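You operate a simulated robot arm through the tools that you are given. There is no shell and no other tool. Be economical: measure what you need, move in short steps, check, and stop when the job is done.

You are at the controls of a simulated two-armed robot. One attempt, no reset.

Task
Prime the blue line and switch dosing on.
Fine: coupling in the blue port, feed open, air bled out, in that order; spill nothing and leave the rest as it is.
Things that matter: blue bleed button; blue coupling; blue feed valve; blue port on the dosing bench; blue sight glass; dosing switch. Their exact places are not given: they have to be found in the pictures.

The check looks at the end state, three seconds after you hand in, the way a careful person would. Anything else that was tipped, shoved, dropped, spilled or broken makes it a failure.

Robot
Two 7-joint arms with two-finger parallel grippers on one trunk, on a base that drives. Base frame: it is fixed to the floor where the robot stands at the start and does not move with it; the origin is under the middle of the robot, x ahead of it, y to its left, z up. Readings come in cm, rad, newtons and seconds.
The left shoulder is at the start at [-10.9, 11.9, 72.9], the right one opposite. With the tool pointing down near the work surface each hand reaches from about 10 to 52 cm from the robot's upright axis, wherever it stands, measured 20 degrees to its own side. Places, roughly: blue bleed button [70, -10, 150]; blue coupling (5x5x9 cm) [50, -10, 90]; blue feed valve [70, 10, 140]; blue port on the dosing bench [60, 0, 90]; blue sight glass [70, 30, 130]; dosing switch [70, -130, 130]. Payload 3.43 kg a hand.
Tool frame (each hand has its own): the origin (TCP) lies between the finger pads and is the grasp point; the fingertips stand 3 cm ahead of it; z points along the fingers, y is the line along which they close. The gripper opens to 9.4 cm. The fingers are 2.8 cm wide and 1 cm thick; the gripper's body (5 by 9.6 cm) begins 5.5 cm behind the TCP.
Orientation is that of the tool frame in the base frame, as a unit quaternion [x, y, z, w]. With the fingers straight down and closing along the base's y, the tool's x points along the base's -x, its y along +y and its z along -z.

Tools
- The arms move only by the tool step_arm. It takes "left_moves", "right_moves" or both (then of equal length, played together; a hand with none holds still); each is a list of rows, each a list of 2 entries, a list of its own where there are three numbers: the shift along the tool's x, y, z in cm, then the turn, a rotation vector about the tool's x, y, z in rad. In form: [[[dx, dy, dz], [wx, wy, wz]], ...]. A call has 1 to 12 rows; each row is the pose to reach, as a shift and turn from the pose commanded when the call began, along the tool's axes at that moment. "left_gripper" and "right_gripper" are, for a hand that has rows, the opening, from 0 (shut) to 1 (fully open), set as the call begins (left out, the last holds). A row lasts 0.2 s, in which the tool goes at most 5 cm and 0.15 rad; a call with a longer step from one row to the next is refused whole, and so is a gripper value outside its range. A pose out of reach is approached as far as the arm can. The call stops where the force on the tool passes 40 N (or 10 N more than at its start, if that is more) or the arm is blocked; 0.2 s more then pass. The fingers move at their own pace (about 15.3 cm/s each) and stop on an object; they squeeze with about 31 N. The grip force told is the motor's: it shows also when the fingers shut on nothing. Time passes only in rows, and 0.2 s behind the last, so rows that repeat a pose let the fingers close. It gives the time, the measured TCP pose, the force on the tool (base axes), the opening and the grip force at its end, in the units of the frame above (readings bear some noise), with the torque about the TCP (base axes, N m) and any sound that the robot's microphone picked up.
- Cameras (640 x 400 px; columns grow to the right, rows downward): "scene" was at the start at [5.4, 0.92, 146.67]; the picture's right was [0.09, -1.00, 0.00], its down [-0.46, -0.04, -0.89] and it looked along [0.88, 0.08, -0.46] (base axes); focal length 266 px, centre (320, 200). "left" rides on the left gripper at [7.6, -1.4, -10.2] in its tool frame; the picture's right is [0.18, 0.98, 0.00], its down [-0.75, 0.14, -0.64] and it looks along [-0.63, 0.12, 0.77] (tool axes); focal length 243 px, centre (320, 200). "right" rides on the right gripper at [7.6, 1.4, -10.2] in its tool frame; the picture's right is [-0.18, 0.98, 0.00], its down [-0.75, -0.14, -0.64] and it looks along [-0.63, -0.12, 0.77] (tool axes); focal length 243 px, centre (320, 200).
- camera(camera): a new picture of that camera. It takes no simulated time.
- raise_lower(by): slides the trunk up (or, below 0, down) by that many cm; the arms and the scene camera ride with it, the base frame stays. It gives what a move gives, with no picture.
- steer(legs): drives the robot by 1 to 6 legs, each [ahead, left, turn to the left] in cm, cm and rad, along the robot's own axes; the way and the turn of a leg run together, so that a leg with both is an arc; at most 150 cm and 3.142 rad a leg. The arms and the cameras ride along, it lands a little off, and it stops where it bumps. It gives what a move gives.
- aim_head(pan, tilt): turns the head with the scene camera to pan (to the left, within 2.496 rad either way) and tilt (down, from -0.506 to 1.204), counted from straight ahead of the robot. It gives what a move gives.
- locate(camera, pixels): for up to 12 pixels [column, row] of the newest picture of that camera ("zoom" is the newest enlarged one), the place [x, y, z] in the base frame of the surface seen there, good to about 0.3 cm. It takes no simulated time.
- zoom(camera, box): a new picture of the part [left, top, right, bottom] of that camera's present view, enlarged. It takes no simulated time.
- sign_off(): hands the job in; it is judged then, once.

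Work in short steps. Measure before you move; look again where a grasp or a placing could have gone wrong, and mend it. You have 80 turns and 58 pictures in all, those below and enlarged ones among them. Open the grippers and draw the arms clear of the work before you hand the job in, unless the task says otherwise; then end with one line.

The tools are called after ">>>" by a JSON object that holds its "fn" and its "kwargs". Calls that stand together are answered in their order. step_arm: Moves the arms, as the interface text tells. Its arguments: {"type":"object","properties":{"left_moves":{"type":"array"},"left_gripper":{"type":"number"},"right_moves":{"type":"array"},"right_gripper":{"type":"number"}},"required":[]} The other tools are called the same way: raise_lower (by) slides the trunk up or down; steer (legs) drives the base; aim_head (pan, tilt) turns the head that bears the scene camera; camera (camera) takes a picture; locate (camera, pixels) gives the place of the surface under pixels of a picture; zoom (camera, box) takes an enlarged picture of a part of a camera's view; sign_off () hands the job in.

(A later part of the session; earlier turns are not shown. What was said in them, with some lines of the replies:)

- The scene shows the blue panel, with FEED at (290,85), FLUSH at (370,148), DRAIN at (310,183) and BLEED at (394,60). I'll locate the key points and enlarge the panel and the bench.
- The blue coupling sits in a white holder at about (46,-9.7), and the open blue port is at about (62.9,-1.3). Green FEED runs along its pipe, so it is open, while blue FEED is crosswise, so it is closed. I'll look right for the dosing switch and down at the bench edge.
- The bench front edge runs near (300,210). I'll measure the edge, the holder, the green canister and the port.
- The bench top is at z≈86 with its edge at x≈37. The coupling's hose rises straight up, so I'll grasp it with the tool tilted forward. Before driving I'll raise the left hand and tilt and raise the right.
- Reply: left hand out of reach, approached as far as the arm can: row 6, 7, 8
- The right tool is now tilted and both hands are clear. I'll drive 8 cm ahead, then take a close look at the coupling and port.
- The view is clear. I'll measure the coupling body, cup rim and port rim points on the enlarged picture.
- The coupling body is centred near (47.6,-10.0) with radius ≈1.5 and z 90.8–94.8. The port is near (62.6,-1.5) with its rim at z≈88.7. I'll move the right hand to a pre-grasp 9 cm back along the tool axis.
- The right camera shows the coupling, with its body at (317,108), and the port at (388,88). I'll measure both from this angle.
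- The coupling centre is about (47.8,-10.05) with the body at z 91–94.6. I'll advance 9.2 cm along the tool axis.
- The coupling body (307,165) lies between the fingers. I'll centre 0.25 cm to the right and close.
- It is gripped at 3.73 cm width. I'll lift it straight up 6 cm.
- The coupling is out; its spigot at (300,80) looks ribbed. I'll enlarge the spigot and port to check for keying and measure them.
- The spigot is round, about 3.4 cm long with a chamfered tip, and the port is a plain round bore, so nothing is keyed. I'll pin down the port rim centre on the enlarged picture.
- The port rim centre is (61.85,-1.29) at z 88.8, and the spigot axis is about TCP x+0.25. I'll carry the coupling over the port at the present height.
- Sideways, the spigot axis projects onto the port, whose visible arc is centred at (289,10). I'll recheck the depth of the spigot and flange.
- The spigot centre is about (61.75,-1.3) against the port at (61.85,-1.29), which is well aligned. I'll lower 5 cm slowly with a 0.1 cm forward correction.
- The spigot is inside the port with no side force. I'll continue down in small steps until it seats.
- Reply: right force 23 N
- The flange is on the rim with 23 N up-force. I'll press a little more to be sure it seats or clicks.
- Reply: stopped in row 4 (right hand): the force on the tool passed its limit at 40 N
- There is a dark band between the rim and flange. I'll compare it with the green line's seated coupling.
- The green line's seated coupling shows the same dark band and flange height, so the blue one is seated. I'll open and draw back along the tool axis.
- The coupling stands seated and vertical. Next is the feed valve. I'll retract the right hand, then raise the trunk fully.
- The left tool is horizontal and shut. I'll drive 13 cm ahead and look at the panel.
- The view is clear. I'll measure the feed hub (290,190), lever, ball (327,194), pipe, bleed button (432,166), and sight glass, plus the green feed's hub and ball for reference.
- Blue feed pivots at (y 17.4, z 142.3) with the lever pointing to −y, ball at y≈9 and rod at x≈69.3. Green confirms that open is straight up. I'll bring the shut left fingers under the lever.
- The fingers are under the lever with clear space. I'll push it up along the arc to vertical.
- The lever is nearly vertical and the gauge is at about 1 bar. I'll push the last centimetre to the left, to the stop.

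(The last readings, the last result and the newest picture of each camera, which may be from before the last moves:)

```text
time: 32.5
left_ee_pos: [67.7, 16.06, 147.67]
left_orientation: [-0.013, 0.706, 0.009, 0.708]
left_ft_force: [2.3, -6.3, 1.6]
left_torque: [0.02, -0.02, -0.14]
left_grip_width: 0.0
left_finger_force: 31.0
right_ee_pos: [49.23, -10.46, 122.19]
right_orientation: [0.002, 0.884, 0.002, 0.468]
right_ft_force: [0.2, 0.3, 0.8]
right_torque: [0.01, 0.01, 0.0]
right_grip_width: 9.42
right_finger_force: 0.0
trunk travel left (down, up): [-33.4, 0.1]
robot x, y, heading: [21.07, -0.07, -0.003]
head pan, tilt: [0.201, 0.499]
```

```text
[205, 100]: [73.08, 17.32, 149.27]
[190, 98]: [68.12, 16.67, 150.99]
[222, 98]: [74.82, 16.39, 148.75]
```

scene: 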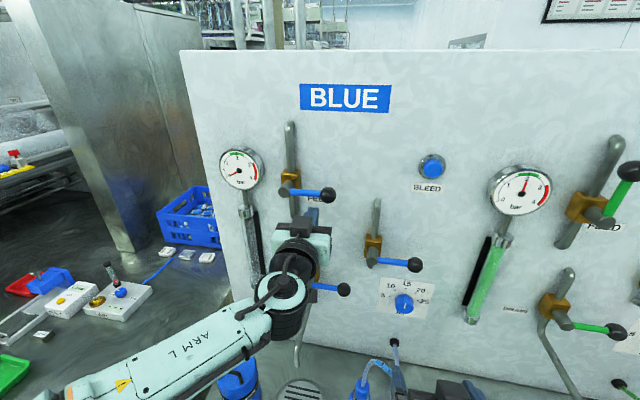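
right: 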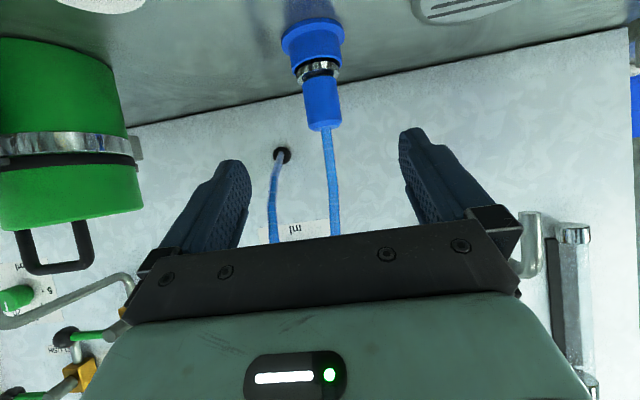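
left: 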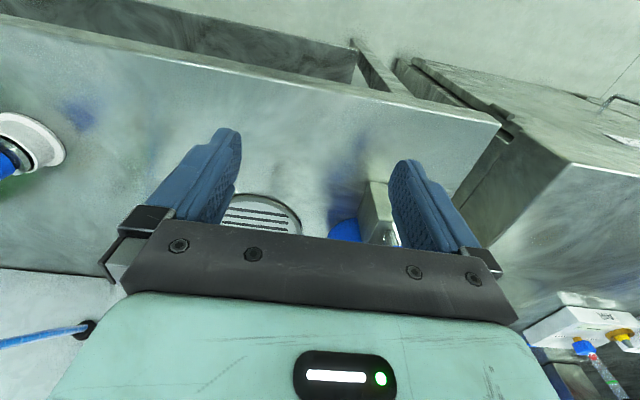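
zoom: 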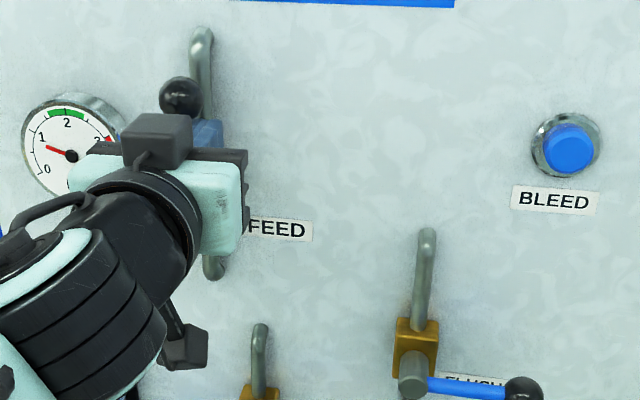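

The ball stands above the hub and the push met a stop at −6 N. I'll draw the left hand back toward me and check the lever.

>>> {"fn": "step_arm", "kwargs": {"left_moves": [[[0, -0.5, 0], [0, 0, 0]], [[0, -0.6, -3], [0, 0, 0]], [[0, -0.6, -6], [0, 0, 0]], [[1, -0.3, -10], [0, 0, 0]], [[3, 0.5, -14], [0, 0, 0]], [[6, 3, -17], [0, 0, 0]], [[9, 6, -19], [0, 0, 0]], [[12, 8, -20], [0, 0, 0]]]}}

>>> {"fn": "zoom", "kwargs": {"camera": "scene", "box": [200, 110, 460, 290]}}

>>> {"fn": "locate", "kwargs": {"camera": "zoom", "pixels": [[200, 95], [570, 140], [565, 140], [560, 115]]}}

```text
time: 34.3
left_ee_pos: [47.46, 23.72, 135.42]
left_orientation: [-0.014, 0.707, 0.009, 0.708]
left_ft_force: [-0.5, 0.2, 0.4]
left_torque: [0.01, -0.01, -0.01]
left_grip_width: 0.02
left_finger_force: 30.5
right_ee_pos: [49.09, -10.51, 122.13]
right_orientation: [0.002, 0.883, 0.002, 0.469]
right_ft_force: [0.7, 0.0, -0.4]
right_torque: [0.02, -0.01, 0.04]
right_grip_width: 9.39
right_finger_force: 0.0
trunk travel left (down, up): [-33.4, 0.1]
robot x, y, heading: [21.1, 0.39, 0.003]
head pan, tilt: [0.201, 0.499]
```

```text
2.22 times, centred on (330, 200) of scene
```

zoom: 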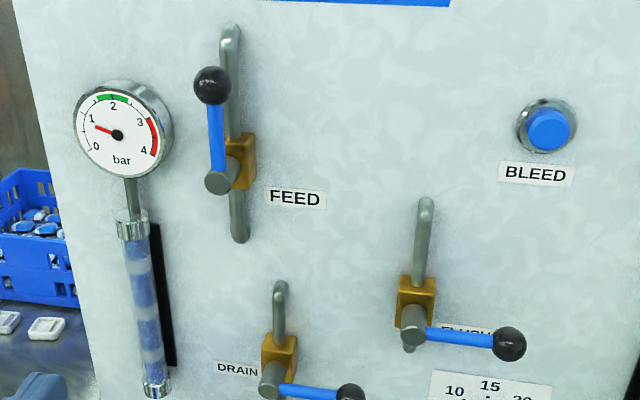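

```text
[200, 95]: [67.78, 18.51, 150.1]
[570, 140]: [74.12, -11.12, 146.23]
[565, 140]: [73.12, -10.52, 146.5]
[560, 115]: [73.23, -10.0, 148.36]
```

FEED is open: the lever is vertical and the gauge reads about 0.9 bar with bubbles in the sight glass. Next is the bleed, so I'll level the right tool, shut its fingers, and take the button's exact centre.

>>> {"fn": "locate", "kwargs": {"camera": "zoom", "pixels": [[550, 130], [540, 130], [532, 130], [550, 112], [550, 150], [572, 130], [520, 130], [545, 102], [424, 205], [510, 343], [412, 320]]}}

>>> {"fn": "step_arm", "kwargs": {"right_moves": [[[0, 0, 0], [0, -0.12, 0]], [[0, 0, 0], [0, -0.24, 0]], [[0, 0, 0], [0, -0.36, 0]], [[0, 0, 0], [0, -0.48, 0]], [[0, 0, 0], [0, -0.595, 0]], [[0, 0, 0], [0, -0.595, 0]]], "right_gripper": 0}}

```text
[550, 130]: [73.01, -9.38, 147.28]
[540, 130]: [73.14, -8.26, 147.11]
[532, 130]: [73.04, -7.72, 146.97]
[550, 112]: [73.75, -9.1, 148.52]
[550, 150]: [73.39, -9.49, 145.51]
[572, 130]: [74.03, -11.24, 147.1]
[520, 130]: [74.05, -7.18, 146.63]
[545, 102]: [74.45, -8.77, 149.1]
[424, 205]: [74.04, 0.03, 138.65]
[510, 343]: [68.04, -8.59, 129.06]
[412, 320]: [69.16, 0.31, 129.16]
```

```text
time: 35.7
left_ee_pos: [47.57, 23.64, 135.44]
left_orientation: [-0.014, 0.707, 0.01, 0.707]
left_ft_force: [-0.2, -0.2, -0.3]
left_torque: [0.03, 0.02, 0.0]
left_grip_width: 0.0
left_finger_force: 31.2
right_ee_pos: [51.49, -8.79, 125.83]
right_orientation: [0.003, 0.707, 0.001, 0.707]
right_ft_force: [0.2, 0.2, -0.9]
right_torque: [0.02, -0.02, -0.02]
right_grip_width: 0.0
right_finger_force: 31.5
right hand out of reach, approached as far as the arm can: row 3, 4, 5, 6
trunk travel left (down, up): [-33.4, 0.1]
robot x, y, heading: [20.83, -0.21, 0.001]
head pan, tilt: [0.201, 0.499]
```

The button face is centred at (73.0,-9.35,147.2). I'll move the right hand up first, clear of the FLUSH lever ball (68,-8.6,129), then partly forward.

>>> {"fn": "step_arm", "kwargs": {"right_moves": [[[-3.5, 0, 0], [0, 0, 0]], [[-7, 0, 0], [0, 0, 0]], [[-10.5, 0, 0.5], [0, 0, 0]], [[-14, 0, 2], [0, 0, 0]], [[-17.5, 0, 4], [0, 0, 0]], [[-20, -0.2, 6.5], [0, 0, 0]], [[-21.4, -0.4, 9], [0, 0, 0]], [[-21.4, -0.4, 10], [0, 0, 0]]]}}

>>> {"fn": "camera", "kwargs": {"camera": "right"}}

```text
time: 37.5
left_ee_pos: [47.55, 23.62, 135.47]
left_orientation: [-0.014, 0.707, 0.009, 0.707]
left_ft_force: [-0.2, -0.1, -0.7]
left_torque: [0.0, -0.01, 0.0]
left_grip_width: 0.0
left_finger_force: 31.1
right_ee_pos: [61.4, -9.25, 147.21]
right_orientation: [0.002, 0.707, 0.002, 0.707]
right_ft_force: [0.1, 0.0, -0.7]
right_torque: [0.0, -0.01, 0.0]
right_grip_width: 0.0
right_finger_force: 31.1
trunk travel left (down, up): [-33.4, 0.1]
robot x, y, heading: [21.08, -0.29, 0.001]
head pan, tilt: [0.201, 0.499]
```

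```text
26 pictures are left
```

right: 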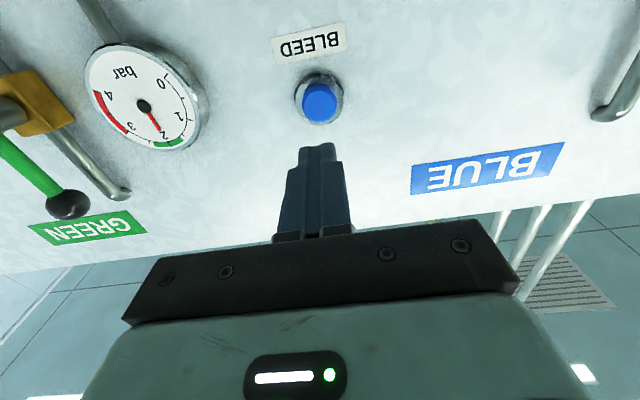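

The fingertips line up with the button. I'll advance and press, then hold.

>>> {"fn": "step_arm", "kwargs": {"right_moves": [[[0, -0.1, 3], [0, 0, 0]], [[0, -0.1, 6], [0, 0, 0]], [[0, -0.1, 8], [0, 0, 0]], [[0, -0.1, 8.5], [0, 0, 0]], [[0, -0.1, 8.9], [0, 0, 0]], [[0, -0.1, 9.2], [0, 0, 0]], [[0, -0.1, 9.4], [0, 0, 0]], [[0, -0.1, 9.4], [0, 0, 0]], [[0, -0.1, 9.4], [0, 0, 0]]]}}

>>> {"fn": "camera", "kwargs": {"camera": "scene"}}

```text
time: 39.5
left_ee_pos: [47.51, 23.57, 135.5]
left_orientation: [-0.015, 0.707, 0.011, 0.707]
left_ft_force: [-0.8, 0.2, 0.5]
left_torque: [0.01, 0.0, 0.02]
left_grip_width: 0.0
left_finger_force: 30.9
right_ee_pos: [70.63, -9.37, 147.31]
right_orientation: [0.002, 0.707, 0.002, 0.708]
right_ft_force: [-4.2, -0.5, 1.0]
right_torque: [0.0, 0.03, 0.0]
right_grip_width: 0.0
right_finger_force: 30.9
trunk travel left (down, up): [-33.4, 0.1]
robot x, y, heading: [20.56, 0.03, 0.004]
head pan, tilt: [0.201, 0.499]
heard: click
```

```text
25 pictures are left
```

scene: 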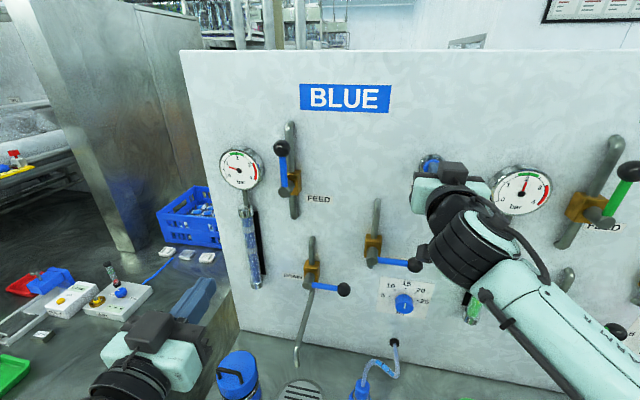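

Click heard, so the button is pressed. I'll hold it for about 2 s and look at the sight glass.

>>> {"fn": "step_arm", "kwargs": {"right_moves": [[[0, 0, 0.1], [0, 0, 0]], [[0, 0, 0.1], [0, 0, 0]], [[0, 0, 0.1], [0, 0, 0]], [[0, 0, 0.1], [0, 0, 0]], [[0, 0, 0.1], [0, 0, 0]], [[0, 0, 0.1], [0, 0, 0]], [[0, 0, 0.1], [0, 0, 0]], [[0, 0, 0.1], [0, 0, 0]]]}}

>>> {"fn": "zoom", "kwargs": {"camera": "scene", "box": [200, 130, 320, 300]}}

```text
time: 41.3
left_ee_pos: [47.54, 23.6, 135.54]
left_orientation: [-0.014, 0.706, 0.009, 0.708]
left_ft_force: [-0.7, -0.6, 0.0]
left_torque: [0.02, 0.01, 0.01]
left_grip_width: 0.0
left_finger_force: 31.0
right_ee_pos: [70.64, -9.4, 147.25]
right_orientation: [0.002, 0.707, 0.001, 0.708]
right_ft_force: [-5.6, 0.4, -0.6]
right_torque: [0.04, 0.04, -0.02]
right_grip_width: 0.0
right_finger_force: 31.0
trunk travel left (down, up): [-33.4, 0.1]
robot x, y, heading: [20.79, 0.17, 0.005]
head pan, tilt: [0.201, 0.499]
```

```text
2.35 times, centred on (260, 215) of scene
```

zoom: 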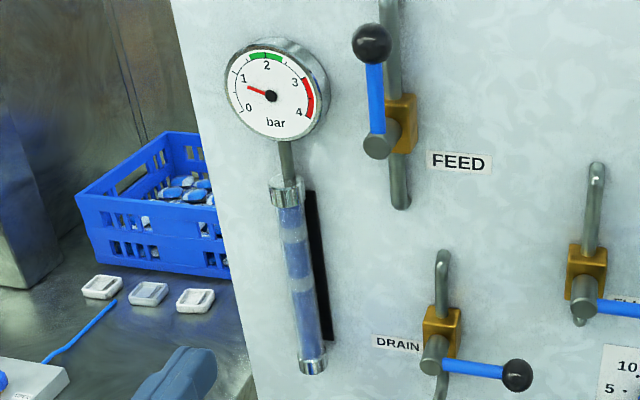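

Air gaps remain in the glass and the gauge still reads about 0.9 bar. I'll keep holding.

>>> {"fn": "step_arm", "kwargs": {"right_moves": [[[0, 0, 0.1], [0, 0, 0]], [[0, 0, 0.1], [0, 0, 0]], [[0, 0, 0.1], [0, 0, 0]], [[0, 0, 0.1], [0, 0, 0]], [[0, 0, 0.1], [0, 0, 0]], [[0, 0, 0.1], [0, 0, 0]], [[0, 0, 0.1], [0, 0, 0]], [[0, 0, 0.1], [0, 0, 0]], [[0, 0, 0.1], [0, 0, 0]], [[0, 0, 0.1], [0, 0, 0]], [[0, 0, 0.1], [0, 0, 0]], [[0, 0, 0.1], [0, 0, 0]]]}}

>>> {"fn": "zoom", "kwargs": {"camera": "scene", "box": [200, 130, 320, 300]}}

```text
time: 43.9
left_ee_pos: [47.31, 23.59, 135.5]
left_orientation: [-0.014, 0.706, 0.009, 0.708]
left_ft_force: [0.0, 0.3, 0.4]
left_torque: [0.0, 0.03, -0.01]
left_grip_width: 0.0
left_finger_force: 30.8
right_ee_pos: [70.69, -9.42, 147.32]
right_orientation: [0.002, 0.707, 0.001, 0.708]
right_ft_force: [-8.8, 1.3, -0.1]
right_torque: [0.02, 0.04, 0.04]
right_grip_width: 0.0
right_finger_force: 30.5
trunk travel left (down, up): [-33.4, 0.1]
robot x, y, heading: [20.65, 0.1, -0.0]
head pan, tilt: [0.201, 0.499]
```

```text
2.35 times, centred on (260, 215) of scene
```

zoom: 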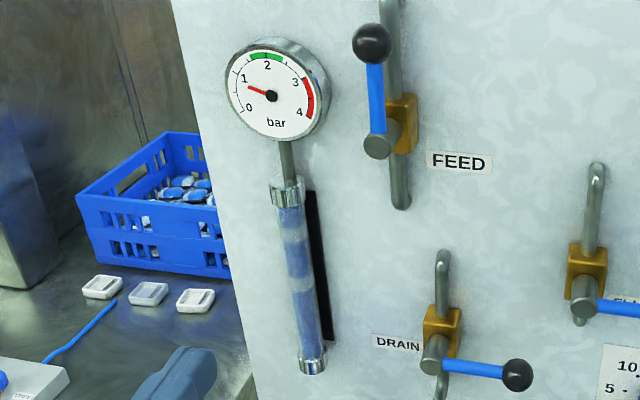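

The gaps look a bit fainter. I'll hold for about 5 s more.

>>> {"fn": "step_arm", "kwargs": {"right_moves": [[[0, 0, 0.1], [0, 0, 0]], [[0, 0, 0.1], [0, 0, 0]], [[0, 0, 0.1], [0, 0, 0]], [[0, 0, 0.1], [0, 0, 0]], [[0, 0, 0.1], [0, 0, 0]], [[0, 0, 0.1], [0, 0, 0]], [[0, 0, 0.1], [0, 0, 0]], [[0, 0, 0.1], [0, 0, 0]], [[0, 0, 0.1], [0, 0, 0]], [[0, 0, 0.1], [0, 0, 0]], [[0, 0, 0.1], [0, 0, 0]], [[0, 0, 0.1], [0, 0, 0]]]}}

>>> {"fn": "step_arm", "kwargs": {"right_moves": [[[0, 0, 0], [0, 0, 0]], [[0, 0, 0], [0, 0, 0]], [[0, 0, 0], [0, 0, 0]], [[0, 0, 0], [0, 0, 0]], [[0, 0, 0], [0, 0, 0]], [[0, 0, 0], [0, 0, 0]], [[0, 0, 0], [0, 0, 0]], [[0, 0, 0], [0, 0, 0]], [[0, 0, 0], [0, 0, 0]], [[0, 0, 0], [0, 0, 0]], [[0, 0, 0], [0, 0, 0]], [[0, 0, 0], [0, 0, 0]]]}}

>>> {"fn": "zoom", "kwargs": {"camera": "scene", "box": [200, 130, 320, 300]}}

```text
time: 46.5
left_ee_pos: [47.41, 23.62, 135.51]
left_orientation: [-0.014, 0.706, 0.01, 0.708]
left_ft_force: [0.7, -1.5, 0.9]
left_torque: [0.02, -0.01, -0.01]
left_grip_width: 0.0
left_finger_force: 30.7
right_ee_pos: [70.8, -9.31, 147.23]
right_orientation: [0.001, 0.706, 0.002, 0.708]
right_ft_force: [-10.8, 0.1, -3.4]
right_torque: [-0.03, 0.17, 0.03]
right_grip_width: 0.0
right_finger_force: 30.7
trunk travel left (down, up): [-33.4, 0.1]
robot x, y, heading: [20.57, 0.15, -0.003]
head pan, tilt: [0.201, 0.499]
```

```text
time: 49.1
left_ee_pos: [47.39, 23.62, 135.58]
left_orientation: [-0.014, 0.706, 0.009, 0.708]
left_ft_force: [0.1, 0.0, 0.5]
left_torque: [0.01, 0.0, 0.02]
left_grip_width: 0.0
left_finger_force: 31.2
right_ee_pos: [70.78, -9.44, 147.34]
right_orientation: [0.003, 0.706, 0.0, 0.708]
right_ft_force: [-10.5, 0.1, -0.9]
right_torque: [0.02, 0.09, -0.01]
right_grip_width: 0.0
right_finger_force: 31.0
trunk travel left (down, up): [-33.4, 0.1]
robot x, y, heading: [21.15, 0.21, -0.001]
head pan, tilt: [0.201, 0.499]
```

```text
2.35 times, centred on (260, 215) of scene
```

zoom: 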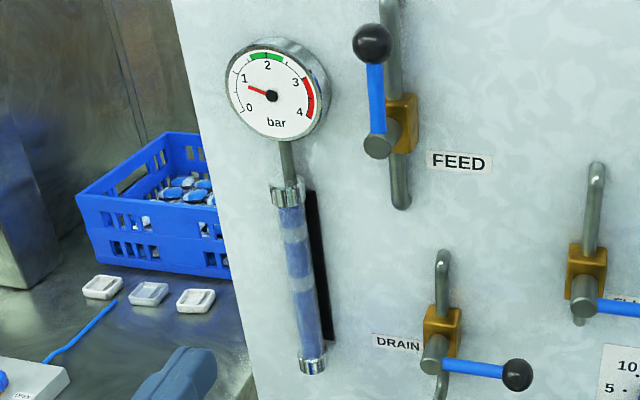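

Nothing has changed in 8 s of holding, so the click may have been the whole action. I'll release the button and look at the gauge and glass.

>>> {"fn": "step_arm", "kwargs": {"right_moves": [[[0, 0, -1.5], [0, 0, 0]], [[0, 0, -3], [0, 0, 0]], [[0, 0, -3], [0, 0, 0]], [[0, 0, -3], [0, 0, 0]], [[0, 0, -3], [0, 0, 0]]]}}

>>> {"fn": "zoom", "kwargs": {"camera": "scene", "box": [200, 130, 320, 300]}}

>>> {"fn": "camera", "kwargs": {"camera": "right"}}

```text
time: 50.3
left_ee_pos: [47.55, 23.58, 135.48]
left_orientation: [-0.015, 0.707, 0.009, 0.707]
left_ft_force: [-0.2, 0.3, -0.6]
left_torque: [0.0, 0.0, 0.0]
left_grip_width: 0.01
left_finger_force: 31.4
right_ee_pos: [67.97, -9.27, 147.05]
right_orientation: [0.003, 0.707, 0.001, 0.707]
right_ft_force: [1.0, -0.3, 0.3]
right_torque: [0.01, -0.01, 0.04]
right_grip_width: 0.0
right_finger_force: 31.3
trunk travel left (down, up): [-33.4, 0.1]
robot x, y, heading: [20.73, -0.1, 0.001]
head pan, tilt: [0.201, 0.499]
```

```text
2.35 times, centred on (260, 215) of scene
```

zoom: 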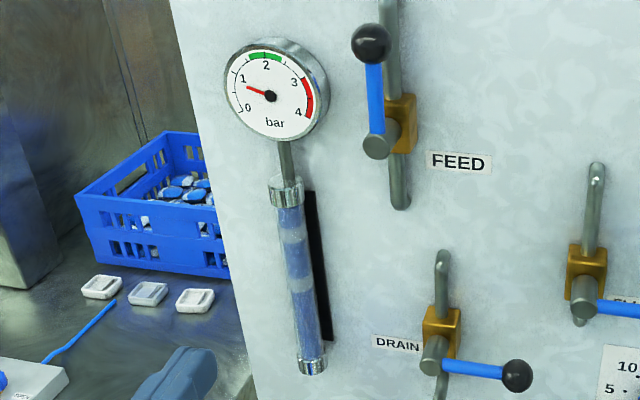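

```text
20 pictures are left
```

right: 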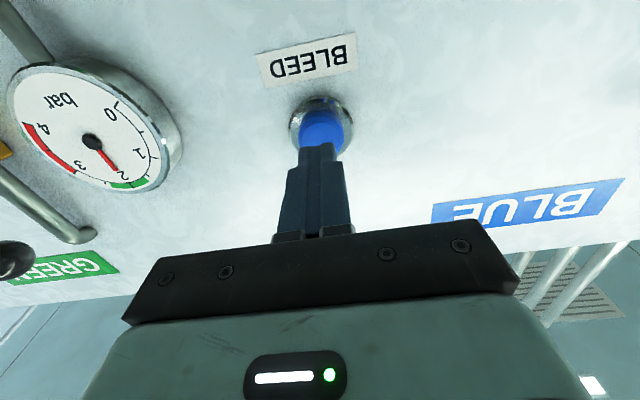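

Before the press there seemed to be three air bands and now there are about two, so each press may release one. I'll press again, release, and listen.

>>> {"fn": "step_arm", "kwargs": {"right_moves": [[[0, -0.1, 1.5], [0, 0, 0]], [[0, -0.1, 2.3], [0, 0, 0]], [[0, -0.1, 2.8], [0, 0, 0]], [[0, -0.1, 3.0], [0, 0, 0]], [[0, -0.1, 3.0], [0, 0, 0]], [[0, -0.1, 3.0], [0, 0, 0]], [[0, -0.1, 1.5], [0, 0, 0]], [[0, -0.1, 0], [0, 0, 0]], [[0, -0.1, 0], [0, 0, 0]]]}}

>>> {"fn": "zoom", "kwargs": {"camera": "scene", "box": [215, 140, 295, 295]}}

```text
time: 52.3
left_ee_pos: [47.6, 23.79, 135.46]
left_orientation: [-0.015, 0.707, 0.011, 0.707]
left_ft_force: [-0.6, -0.5, 0.2]
left_torque: [0.05, 0.01, 0.0]
left_grip_width: 0.01
left_finger_force: 30.5
right_ee_pos: [67.97, -9.44, 147.13]
right_orientation: [0.002, 0.707, 0.001, 0.707]
right_ft_force: [-0.1, 0.6, -0.7]
right_torque: [0.01, 0.0, 0.03]
right_grip_width: 0.02
right_finger_force: 31.0
trunk travel left (down, up): [-33.4, 0.1]
robot x, y, heading: [21.25, -0.16, 0.001]
head pan, tilt: [0.201, 0.499]
heard: click
```

```text
2.58 times, centred on (255, 218) of scene
```

zoom: 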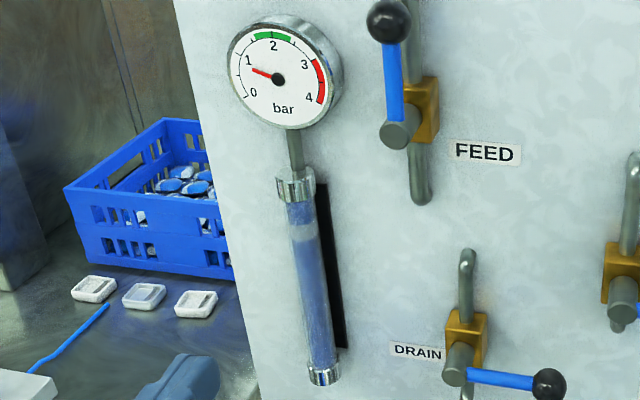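

Now only one band is left at (302,230), so each press does release one. I'll press once more.

>>> {"fn": "step_arm", "kwargs": {"right_moves": [[[0, 0, 1.5], [0, 0, 0]], [[0, 0, 2.3], [0, 0, 0]], [[0, 0, 2.8], [0, 0, 0]], [[0, 0, 3.0], [0, 0, 0]], [[0, 0, 3.0], [0, 0, 0]], [[0, 0, 3.0], [0, 0, 0]], [[0, 0, 1.5], [0, 0, 0]], [[0, 0, 0], [0, 0, 0]], [[0, 0, 0], [0, 0, 0]], [[0, 0, 0], [0, 0, 0]]]}}

>>> {"fn": "zoom", "kwargs": {"camera": "scene", "box": [215, 140, 295, 295]}}

```text
time: 54.5
left_ee_pos: [47.56, 23.48, 135.47]
left_orientation: [-0.014, 0.707, 0.008, 0.707]
left_ft_force: [0.3, 0.5, -0.3]
left_torque: [-0.02, 0.01, 0.02]
left_grip_width: 0.01
left_finger_force: 31.5
right_ee_pos: [68.07, -9.52, 147.32]
right_orientation: [0.002, 0.707, 0.001, 0.707]
right_ft_force: [-0.4, -0.7, -0.7]
right_torque: [-0.01, 0.02, 0.0]
right_grip_width: 0.0
right_finger_force: 31.4
trunk travel left (down, up): [-33.4, 0.1]
robot x, y, heading: [20.88, -0.17, 0.001]
head pan, tilt: [0.201, 0.499]
heard: click
```

```text
2.58 times, centred on (255, 218) of scene
```

zoom: 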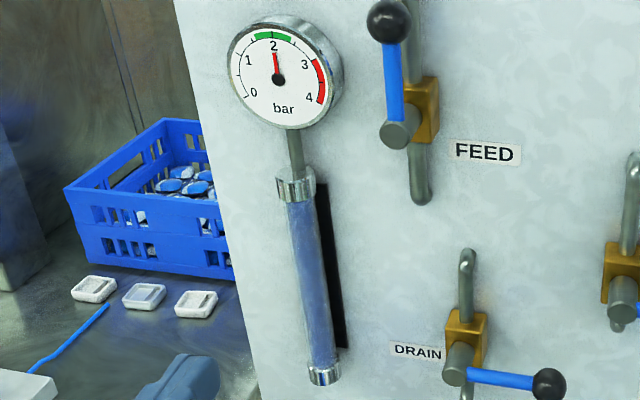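

Blue is primed: the glass is full and the gauge reads 2 bar. I'll retract the right hand, drive back, and look toward the dosing switch.

>>> {"fn": "step_arm", "kwargs": {"right_moves": [[[0, 0, -4], [0, 0, 0]], [[0, 0, -8], [0, 0, 0]], [[1, 0, -11], [0, 0, 0]], [[3, 0, -13], [0, 0, 0]]]}}

>>> {"fn": "steer", "kwargs": {"legs": [[-25, 0, 0], [0, -112, 0]]}}

>>> {"fn": "aim_head", "kwargs": {"pan": -0.1, "tilt": 0.45}}

>>> {"fn": "camera", "kwargs": {"camera": "scene"}}

```text
time: 55.5
left_ee_pos: [47.5, 23.55, 135.51]
left_orientation: [-0.014, 0.707, 0.01, 0.707]
left_ft_force: [-0.1, 0.3, 0.4]
left_torque: [0.03, -0.03, 0.01]
left_grip_width: 0.0
left_finger_force: 30.9
right_ee_pos: [54.91, -9.37, 144.3]
right_orientation: [0.002, 0.707, 0.001, 0.707]
right_ft_force: [1.1, -0.4, -0.3]
right_torque: [-0.01, 0.0, -0.02]
right_grip_width: 0.01
right_finger_force: 31.0
trunk travel left (down, up): [-33.4, 0.1]
robot x, y, heading: [20.78, 0.17, 0.0]
head pan, tilt: [0.201, 0.499]
```

```text
time: 67.0
left_ee_pos: [22.53, -88.02, 135.46]
left_orientation: [-0.016, 0.707, 0.011, 0.707]
left_ft_force: [0.1, -0.5, -0.1]
left_torque: [-0.03, -0.03, -0.02]
left_grip_width: 0.01
left_finger_force: 30.8
right_ee_pos: [30.13, -120.9, 144.28]
right_orientation: [0.0, 0.707, 0.002, 0.707]
right_ft_force: [0.4, -0.3, -0.6]
right_torque: [0.01, -0.04, -0.02]
right_grip_width: 0.02
right_finger_force: 31.5
trunk travel left (down, up): [-33.4, 0.1]
robot x, y, heading: [-4.26, -111.76, 0.005]
head pan, tilt: [0.201, 0.499]
```

```text
time: 67.8
left_ee_pos: [22.44, -87.86, 135.47]
left_orientation: [-0.016, 0.707, 0.01, 0.707]
left_ft_force: [0.2, 0.5, -0.3]
left_torque: [-0.02, 0.01, 0.0]
left_grip_width: 0.01
left_finger_force: 31.1
right_ee_pos: [30.14, -120.9, 144.35]
right_orientation: [0.001, 0.707, 0.003, 0.707]
right_ft_force: [0.4, -0.7, 0.4]
right_torque: [-0.02, 0.02, 0.04]
right_grip_width: 0.0
right_finger_force: 30.6
trunk travel left (down, up): [-33.4, 0.1]
robot x, y, heading: [-3.97, -111.87, 0.001]
head pan, tilt: [-0.099, 0.45]
```

```text
17 pictures are left
```

scene: 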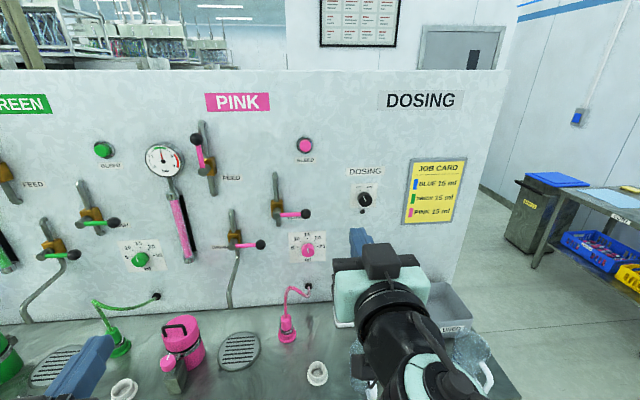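

I see the DOSING switch at (365,200) and a job card at (434,190). I'll enlarge both.

>>> {"fn": "zoom", "kwargs": {"camera": "scene", "box": [330, 145, 480, 240]}}

>>> {"fn": "locate", "kwargs": {"camera": "scene", "pixels": [[365, 200], [365, 193], [372, 205], [358, 205], [380, 185], [305, 146], [362, 211], [366, 228], [430, 220]]}}

```text
4.21 times, centred on (405, 192) of scene
```

zoom: 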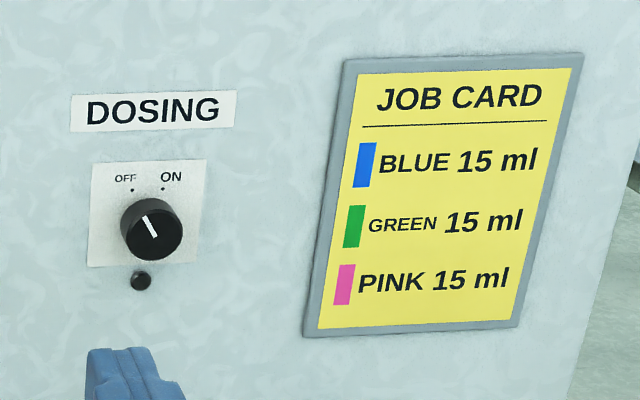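

```text
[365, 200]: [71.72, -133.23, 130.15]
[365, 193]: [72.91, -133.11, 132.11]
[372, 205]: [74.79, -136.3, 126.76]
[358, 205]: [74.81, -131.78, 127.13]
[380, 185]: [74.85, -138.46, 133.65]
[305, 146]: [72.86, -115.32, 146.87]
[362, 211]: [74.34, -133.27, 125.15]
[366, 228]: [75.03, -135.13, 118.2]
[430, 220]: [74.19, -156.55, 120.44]
```

The switch is a rotary knob pointing at OFF, and ON is about 45° clockwise. The card asks for BLUE 15 ml, which the blue dial already shows. I'll measure the knob in detail and drive 18 cm ahead.

>>> {"fn": "locate", "kwargs": {"camera": "zoom", "pixels": [[155, 236], [137, 236], [176, 236], [155, 214], [155, 256], [133, 190], [163, 188], [125, 225], [150, 202], [140, 250]]}}

>>> {"fn": "steer", "kwargs": {"legs": [[18, 0, 0]]}}

```text
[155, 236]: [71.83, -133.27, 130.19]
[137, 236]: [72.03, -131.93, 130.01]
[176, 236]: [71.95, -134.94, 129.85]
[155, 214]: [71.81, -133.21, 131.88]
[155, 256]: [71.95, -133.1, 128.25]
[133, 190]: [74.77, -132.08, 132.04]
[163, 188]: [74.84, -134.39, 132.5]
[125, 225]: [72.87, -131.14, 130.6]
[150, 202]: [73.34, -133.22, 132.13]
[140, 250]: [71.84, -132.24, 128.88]
```

```text
time: 69.3
left_ee_pos: [40.5, -87.81, 135.52]
left_orientation: [-0.017, 0.707, 0.012, 0.707]
left_ft_force: [-0.1, 0.1, 0.6]
left_torque: [-0.04, 0.0, 0.01]
left_grip_width: 0.01
left_finger_force: 31.0
right_ee_pos: [47.97, -120.83, 144.1]
right_orientation: [-0.001, 0.707, 0.004, 0.707]
right_ft_force: [-0.1, 0.1, 0.6]
right_torque: [-0.01, -0.04, 0.0]
right_grip_width: 0.01
right_finger_force: 30.6
trunk travel left (down, up): [-33.4, 0.1]
robot x, y, heading: [13.96, -111.83, 0.011]
head pan, tilt: [-0.099, 0.45]
```

The knob centre is (y −133.35, z 130.1), face x≈71.9, radius ≈1.9, with OFF to ON about 55°. I'll move the opened right hand to a pre-grasp, pre-rolled −0.5 rad.

>>> {"fn": "step_arm", "kwargs": {"right_moves": [[[2, -1.8, 2], [0, 0, -0.07]], [[4, -3.6, 4], [0, 0, -0.14]], [[6, -5.4, 6], [0, 0, -0.21]], [[8, -7.2, 8], [0, 0, -0.28]], [[10, -9, 10], [0, 0, -0.35]], [[12, -10.8, 12], [0, 0, -0.42]], [[13.95, -12.6, 13.9], [0, 0, -0.5]], [[13.95, -12.6, 13.9], [0, 0, -0.5]]], "right_gripper": 1}}

>>> {"fn": "camera", "kwargs": {"camera": "right"}}

```text
time: 71.1
left_ee_pos: [40.5, -87.85, 135.57]
left_orientation: [-0.016, 0.706, 0.011, 0.708]
left_ft_force: [-0.1, -0.2, -0.1]
left_torque: [0.04, 0.03, 0.04]
left_grip_width: 0.02
left_finger_force: 31.0
right_ee_pos: [62.09, -133.25, 130.33]
right_orientation: [-0.175, 0.685, -0.172, 0.686]
right_ft_force: [-0.1, -0.5, -0.2]
right_torque: [-0.06, -0.02, -0.01]
right_grip_width: 9.38
right_finger_force: 0.1
trunk travel left (down, up): [-33.4, 0.1]
robot x, y, heading: [14.2, -111.39, 0.007]
head pan, tilt: [-0.099, 0.45]
```

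```text
15 pictures are left
```

right: 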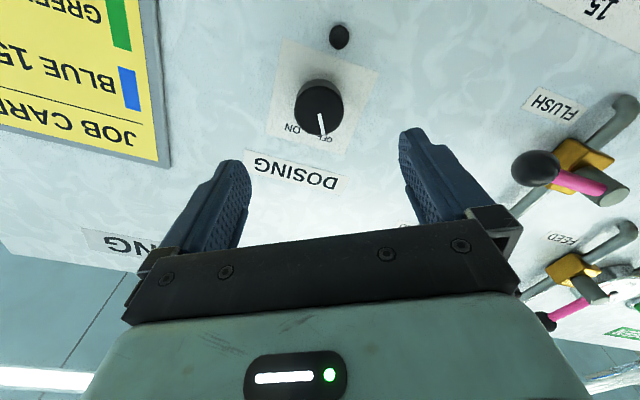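

The knob at (320,107) sits between the fingers. I'll verify its centre from this view.

>>> {"fn": "locate", "kwargs": {"camera": "right", "pixels": [[320, 107], [302, 107], [338, 109], [320, 90], [320, 128], [321, 122], [316, 135]]}}

```text
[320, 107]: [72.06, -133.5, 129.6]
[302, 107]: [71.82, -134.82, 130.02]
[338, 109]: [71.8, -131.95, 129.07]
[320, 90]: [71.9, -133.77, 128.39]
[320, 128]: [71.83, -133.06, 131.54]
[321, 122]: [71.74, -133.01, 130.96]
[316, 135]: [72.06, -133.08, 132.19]
```

A small correction of 0.4 cm down is needed. I'll advance 8.9 cm around the knob, then close in the next call.

>>> {"fn": "step_arm", "kwargs": {"right_moves": [[[0.2, 0, 2], [0, 0, 0]], [[0.42, 0.06, 4], [0, 0, 0]], [[0.42, 0.06, 6], [0, 0, 0]], [[0.42, 0.06, 7.5], [0, 0, 0]], [[0.42, 0.06, 8.9], [0, 0, 0]], [[0.42, 0.06, 8.9], [0, 0, 0]]]}}

>>> {"fn": "step_arm", "kwargs": {"right_moves": [[[0, 0, 0], [0, 0, 0]], [[0, 0, 0], [0, 0, 0]], [[0, 0, 0], [0, 0, 0]]], "right_gripper": 0}}

>>> {"fn": "camera", "kwargs": {"camera": "right"}}

```text
time: 72.5
left_ee_pos: [40.5, -87.73, 135.44]
left_orientation: [-0.017, 0.706, 0.011, 0.707]
left_ft_force: [-0.5, -0.2, 0.1]
left_torque: [0.01, -0.01, -0.02]
left_grip_width: 0.0
left_finger_force: 31.2
right_ee_pos: [70.95, -133.23, 129.88]
right_orientation: [-0.175, 0.685, -0.172, 0.686]
right_ft_force: [0.3, -0.3, 0.3]
right_torque: [-0.02, 0.0, 0.0]
right_grip_width: 9.41
right_finger_force: 0.0
trunk travel left (down, up): [-33.4, 0.1]
robot x, y, heading: [14.06, -111.11, 0.011]
head pan, tilt: [-0.099, 0.45]
```

```text
time: 73.3
left_ee_pos: [40.63, -87.88, 135.5]
left_orientation: [-0.016, 0.707, 0.011, 0.707]
left_ft_force: [0.0, -0.7, -0.5]
left_torque: [-0.01, 0.02, 0.01]
left_grip_width: 0.03
left_finger_force: 31.1
right_ee_pos: [70.99, -133.27, 129.86]
right_orientation: [-0.174, 0.685, -0.173, 0.686]
right_ft_force: [2.2, -0.2, 1.0]
right_torque: [0.06, -0.27, -0.66]
right_grip_width: 4.12
right_finger_force: 44.9
trunk travel left (down, up): [-33.4, 0.1]
robot x, y, heading: [13.96, -111.21, 0.004]
head pan, tilt: [-0.099, 0.45]
```

```text
14 pictures are left
```

right: 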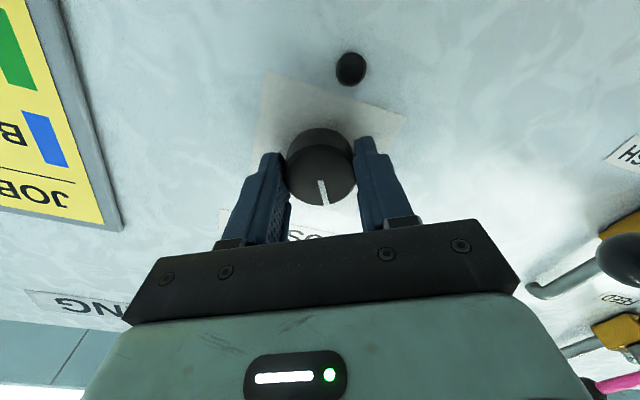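

The knob is gripped at 4.1 cm. I'll turn clockwise (+z) in 0.12 rad steps to about 1.0 rad.

>>> {"fn": "step_arm", "kwargs": {"right_moves": [[[0, 0, 0], [0, 0, 0.12]], [[0, 0, 0], [0, 0, 0.24]], [[0, 0, 0], [0, 0, 0.36]], [[0, 0, 0], [0, 0, 0.48]], [[0, 0, 0], [0, 0, 0.6]], [[0, 0, 0], [0, 0, 0.72]], [[0, 0, 0], [0, 0, 0.84]], [[0, 0, 0], [0, 0, 0.95]], [[0, 0, 0], [0, 0, 0.95]]]}}

>>> {"fn": "camera", "kwargs": {"camera": "right"}}

```text
time: 75.3
left_ee_pos: [40.55, -87.72, 135.62]
left_orientation: [-0.016, 0.707, 0.012, 0.707]
left_ft_force: [-0.8, 0.2, -0.1]
left_torque: [-0.01, -0.04, -0.02]
left_grip_width: 0.01
left_finger_force: 30.5
right_ee_pos: [71.06, -133.33, 129.98]
right_orientation: [0.157, 0.689, 0.162, 0.689]
right_ft_force: [2.9, 2.4, 1.0]
right_torque: [0.07, -0.1, -0.79]
right_grip_width: 4.15
right_finger_force: 45.4
trunk travel left (down, up): [-33.4, 0.1]
robot x, y, heading: [13.77, -112.05, 0.002]
head pan, tilt: [-0.099, 0.45]
```

```text
13 pictures are left
```

right: 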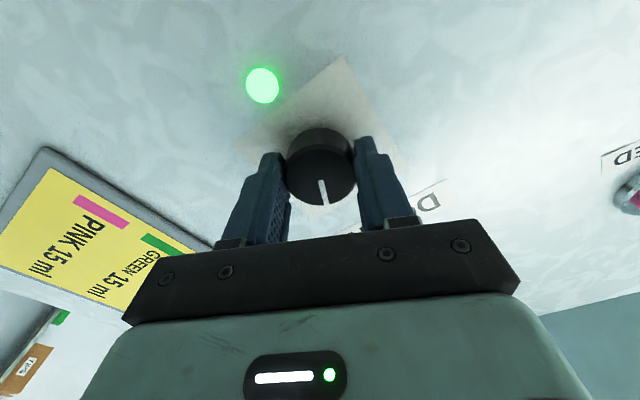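

The green lamp at (262,85) is lit. I'll open and draw straight back.

>>> {"fn": "step_arm", "kwargs": {"right_moves": [[[0, 0, 0], [0, 0, 0]], [[0, 0, 0], [0, 0, 0]], [[0, 0, -2], [0, 0, 0]], [[0, 0, -5], [0, 0, 0]], [[0, 0, -8], [0, 0, 0]], [[0, 0, -12], [0, 0, 0]], [[0, 0, -16], [0, 0, 0]], [[0, 0, -18], [0, 0, 0]]], "right_gripper": 1}}

>>> {"fn": "steer", "kwargs": {"legs": [[-18, 0, 0]]}}

>>> {"fn": "zoom", "kwargs": {"camera": "scene", "box": [290, 120, 490, 260]}}

```text
time: 77.1
left_ee_pos: [40.44, -87.79, 135.46]
left_orientation: [-0.016, 0.706, 0.011, 0.708]
left_ft_force: [0.4, 0.1, -0.1]
left_torque: [0.0, -0.02, 0.0]
left_grip_width: 0.01
left_finger_force: 31.0
right_ee_pos: [52.99, -133.39, 129.91]
right_orientation: [0.158, 0.689, 0.16, 0.689]
right_ft_force: [0.6, -0.4, 0.1]
right_torque: [-0.01, -0.03, -0.02]
right_grip_width: 9.41
right_finger_force: 0.1
trunk travel left (down, up): [-33.4, 0.1]
robot x, y, heading: [13.74, -111.6, 0.007]
head pan, tilt: [-0.099, 0.45]
```

```text
time: 78.6
left_ee_pos: [22.62, -87.99, 135.52]
left_orientation: [-0.017, 0.707, 0.012, 0.707]
left_ft_force: [0.5, -0.3, 1.1]
left_torque: [-0.01, -0.01, 0.01]
left_grip_width: 0.01
left_finger_force: 31.1
right_ee_pos: [35.19, -133.5, 129.93]
right_orientation: [0.157, 0.689, 0.162, 0.689]
right_ft_force: [0.0, 0.4, -0.1]
right_torque: [0.04, -0.01, 0.01]
right_grip_width: 9.39
right_finger_force: 0.1
trunk travel left (down, up): [-33.4, 0.1]
robot x, y, heading: [-3.88, -111.48, 0.012]
head pan, tilt: [-0.099, 0.45]
```

```text
2.86 times, centred on (390, 190) of scene
```

zoom: 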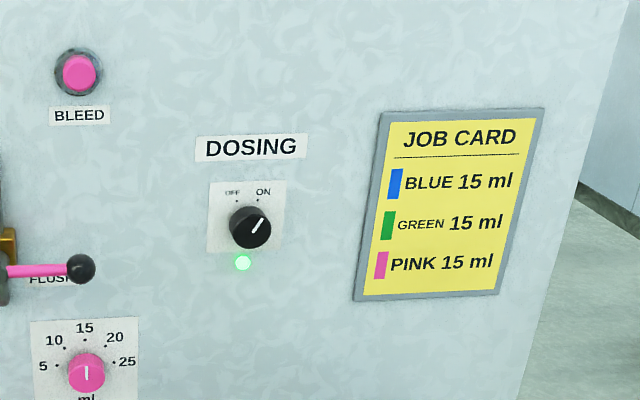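

The switch points to ON with the lamp lit. I'll open the left gripper and look back at the blue line for a final check.

>>> {"fn": "step_arm", "kwargs": {"left_moves": [[[0, 0, 0], [0, 0, 0]], [[0, 0, 0], [0, 0, 0]]], "left_gripper": 1}}

>>> {"fn": "steer", "kwargs": {"legs": [[0, 75, 0]]}}

>>> {"fn": "aim_head", "kwargs": {"pan": 0.4, "tilt": 0.6}}

>>> {"fn": "camera", "kwargs": {"camera": "scene"}}

```text
time: 79.2
left_ee_pos: [22.54, -87.85, 135.52]
left_orientation: [-0.017, 0.707, 0.012, 0.707]
left_ft_force: [-0.5, 0.2, -0.3]
left_torque: [-0.03, 0.04, -0.01]
left_grip_width: 9.42
left_finger_force: 0.1
right_ee_pos: [35.06, -133.26, 130.02]
right_orientation: [0.157, 0.689, 0.161, 0.689]
right_ft_force: [-0.4, 0.3, -0.3]
right_torque: [-0.01, 0.02, 0.0]
right_grip_width: 9.4
right_finger_force: 0.0
trunk travel left (down, up): [-33.4, 0.1]
robot x, y, heading: [-3.69, -111.9, 0.009]
head pan, tilt: [-0.099, 0.45]
```

```text
time: 86.2
left_ee_pos: [21.91, -12.88, 135.55]
left_orientation: [-0.017, 0.707, 0.012, 0.707]
left_ft_force: [-0.3, 0.3, -0.1]
left_torque: [-0.01, -0.02, -0.03]
left_grip_width: 9.4
left_finger_force: 0.1
right_ee_pos: [34.57, -58.31, 129.95]
right_orientation: [0.157, 0.689, 0.162, 0.689]
right_ft_force: [0.7, -0.1, -0.6]
right_torque: [-0.02, 0.0, -0.01]
right_grip_width: 9.43
right_finger_force: 0.0
trunk travel left (down, up): [-33.4, 0.1]
robot x, y, heading: [-4.54, -36.68, 0.012]
head pan, tilt: [-0.099, 0.45]
```

```text
time: 87.1
left_ee_pos: [21.91, -12.83, 135.49]
left_orientation: [-0.017, 0.707, 0.012, 0.707]
left_ft_force: [0.5, -0.5, -0.3]
left_torque: [0.0, -0.01, 0.0]
left_grip_width: 9.42
left_finger_force: 0.0
right_ee_pos: [34.38, -58.3, 129.94]
right_orientation: [0.156, 0.689, 0.162, 0.689]
right_ft_force: [-0.3, -0.5, -0.3]
right_torque: [0.01, -0.01, -0.01]
right_grip_width: 9.4
right_finger_force: 0.1
trunk travel left (down, up): [-33.4, 0.1]
robot x, y, heading: [-4.48, -36.72, 0.011]
head pan, tilt: [0.4, 0.6]
```

```text
11 pictures are left
```

scene: 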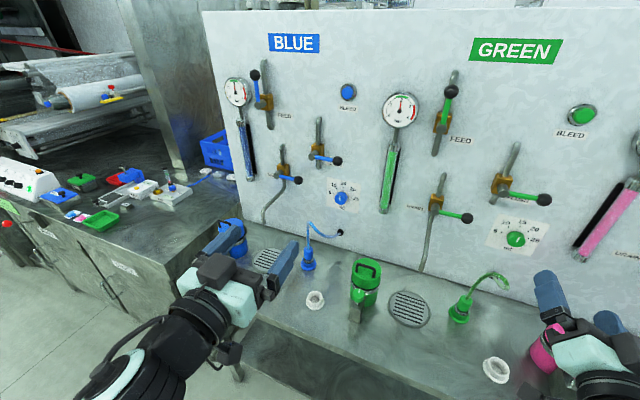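

>>> {"fn": "zoom", "kwargs": {"camera": "scene", "box": [200, 60, 400, 320]}}

>>> {"fn": "zoom", "kwargs": {"camera": "scene", "box": [275, 165, 385, 280]}}

```text
1.54 times, centred on (300, 190) of scene
```

zoom: 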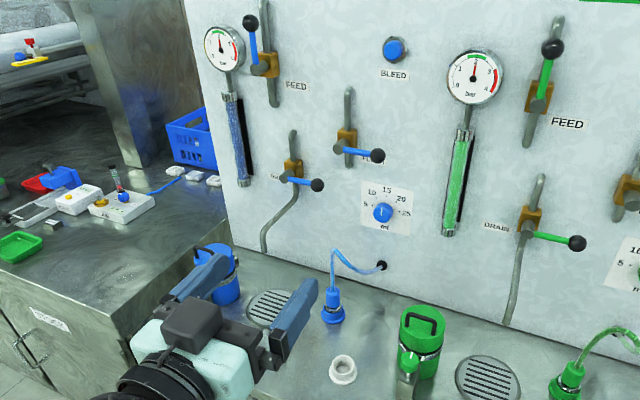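

```text
3.48 times, centred on (330, 222) of scene
```

zoom: 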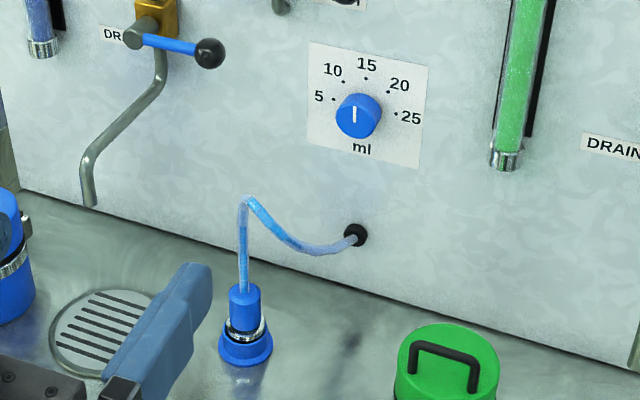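

The coupling is seated, FEED is open, the glass is full at about 2 bar, the dial is at 15, there is no spill, and both hands are clear and open. I'll hand in.

>>> {"fn": "sign_off", "kwargs": {}}

```text
The job is handed in.
```

The blue line is primed and dosing is on: coupling in the blue port, feed open, air bled out in three presses (glass full, gauge at about 2 bar), and the final pictures show no spill.
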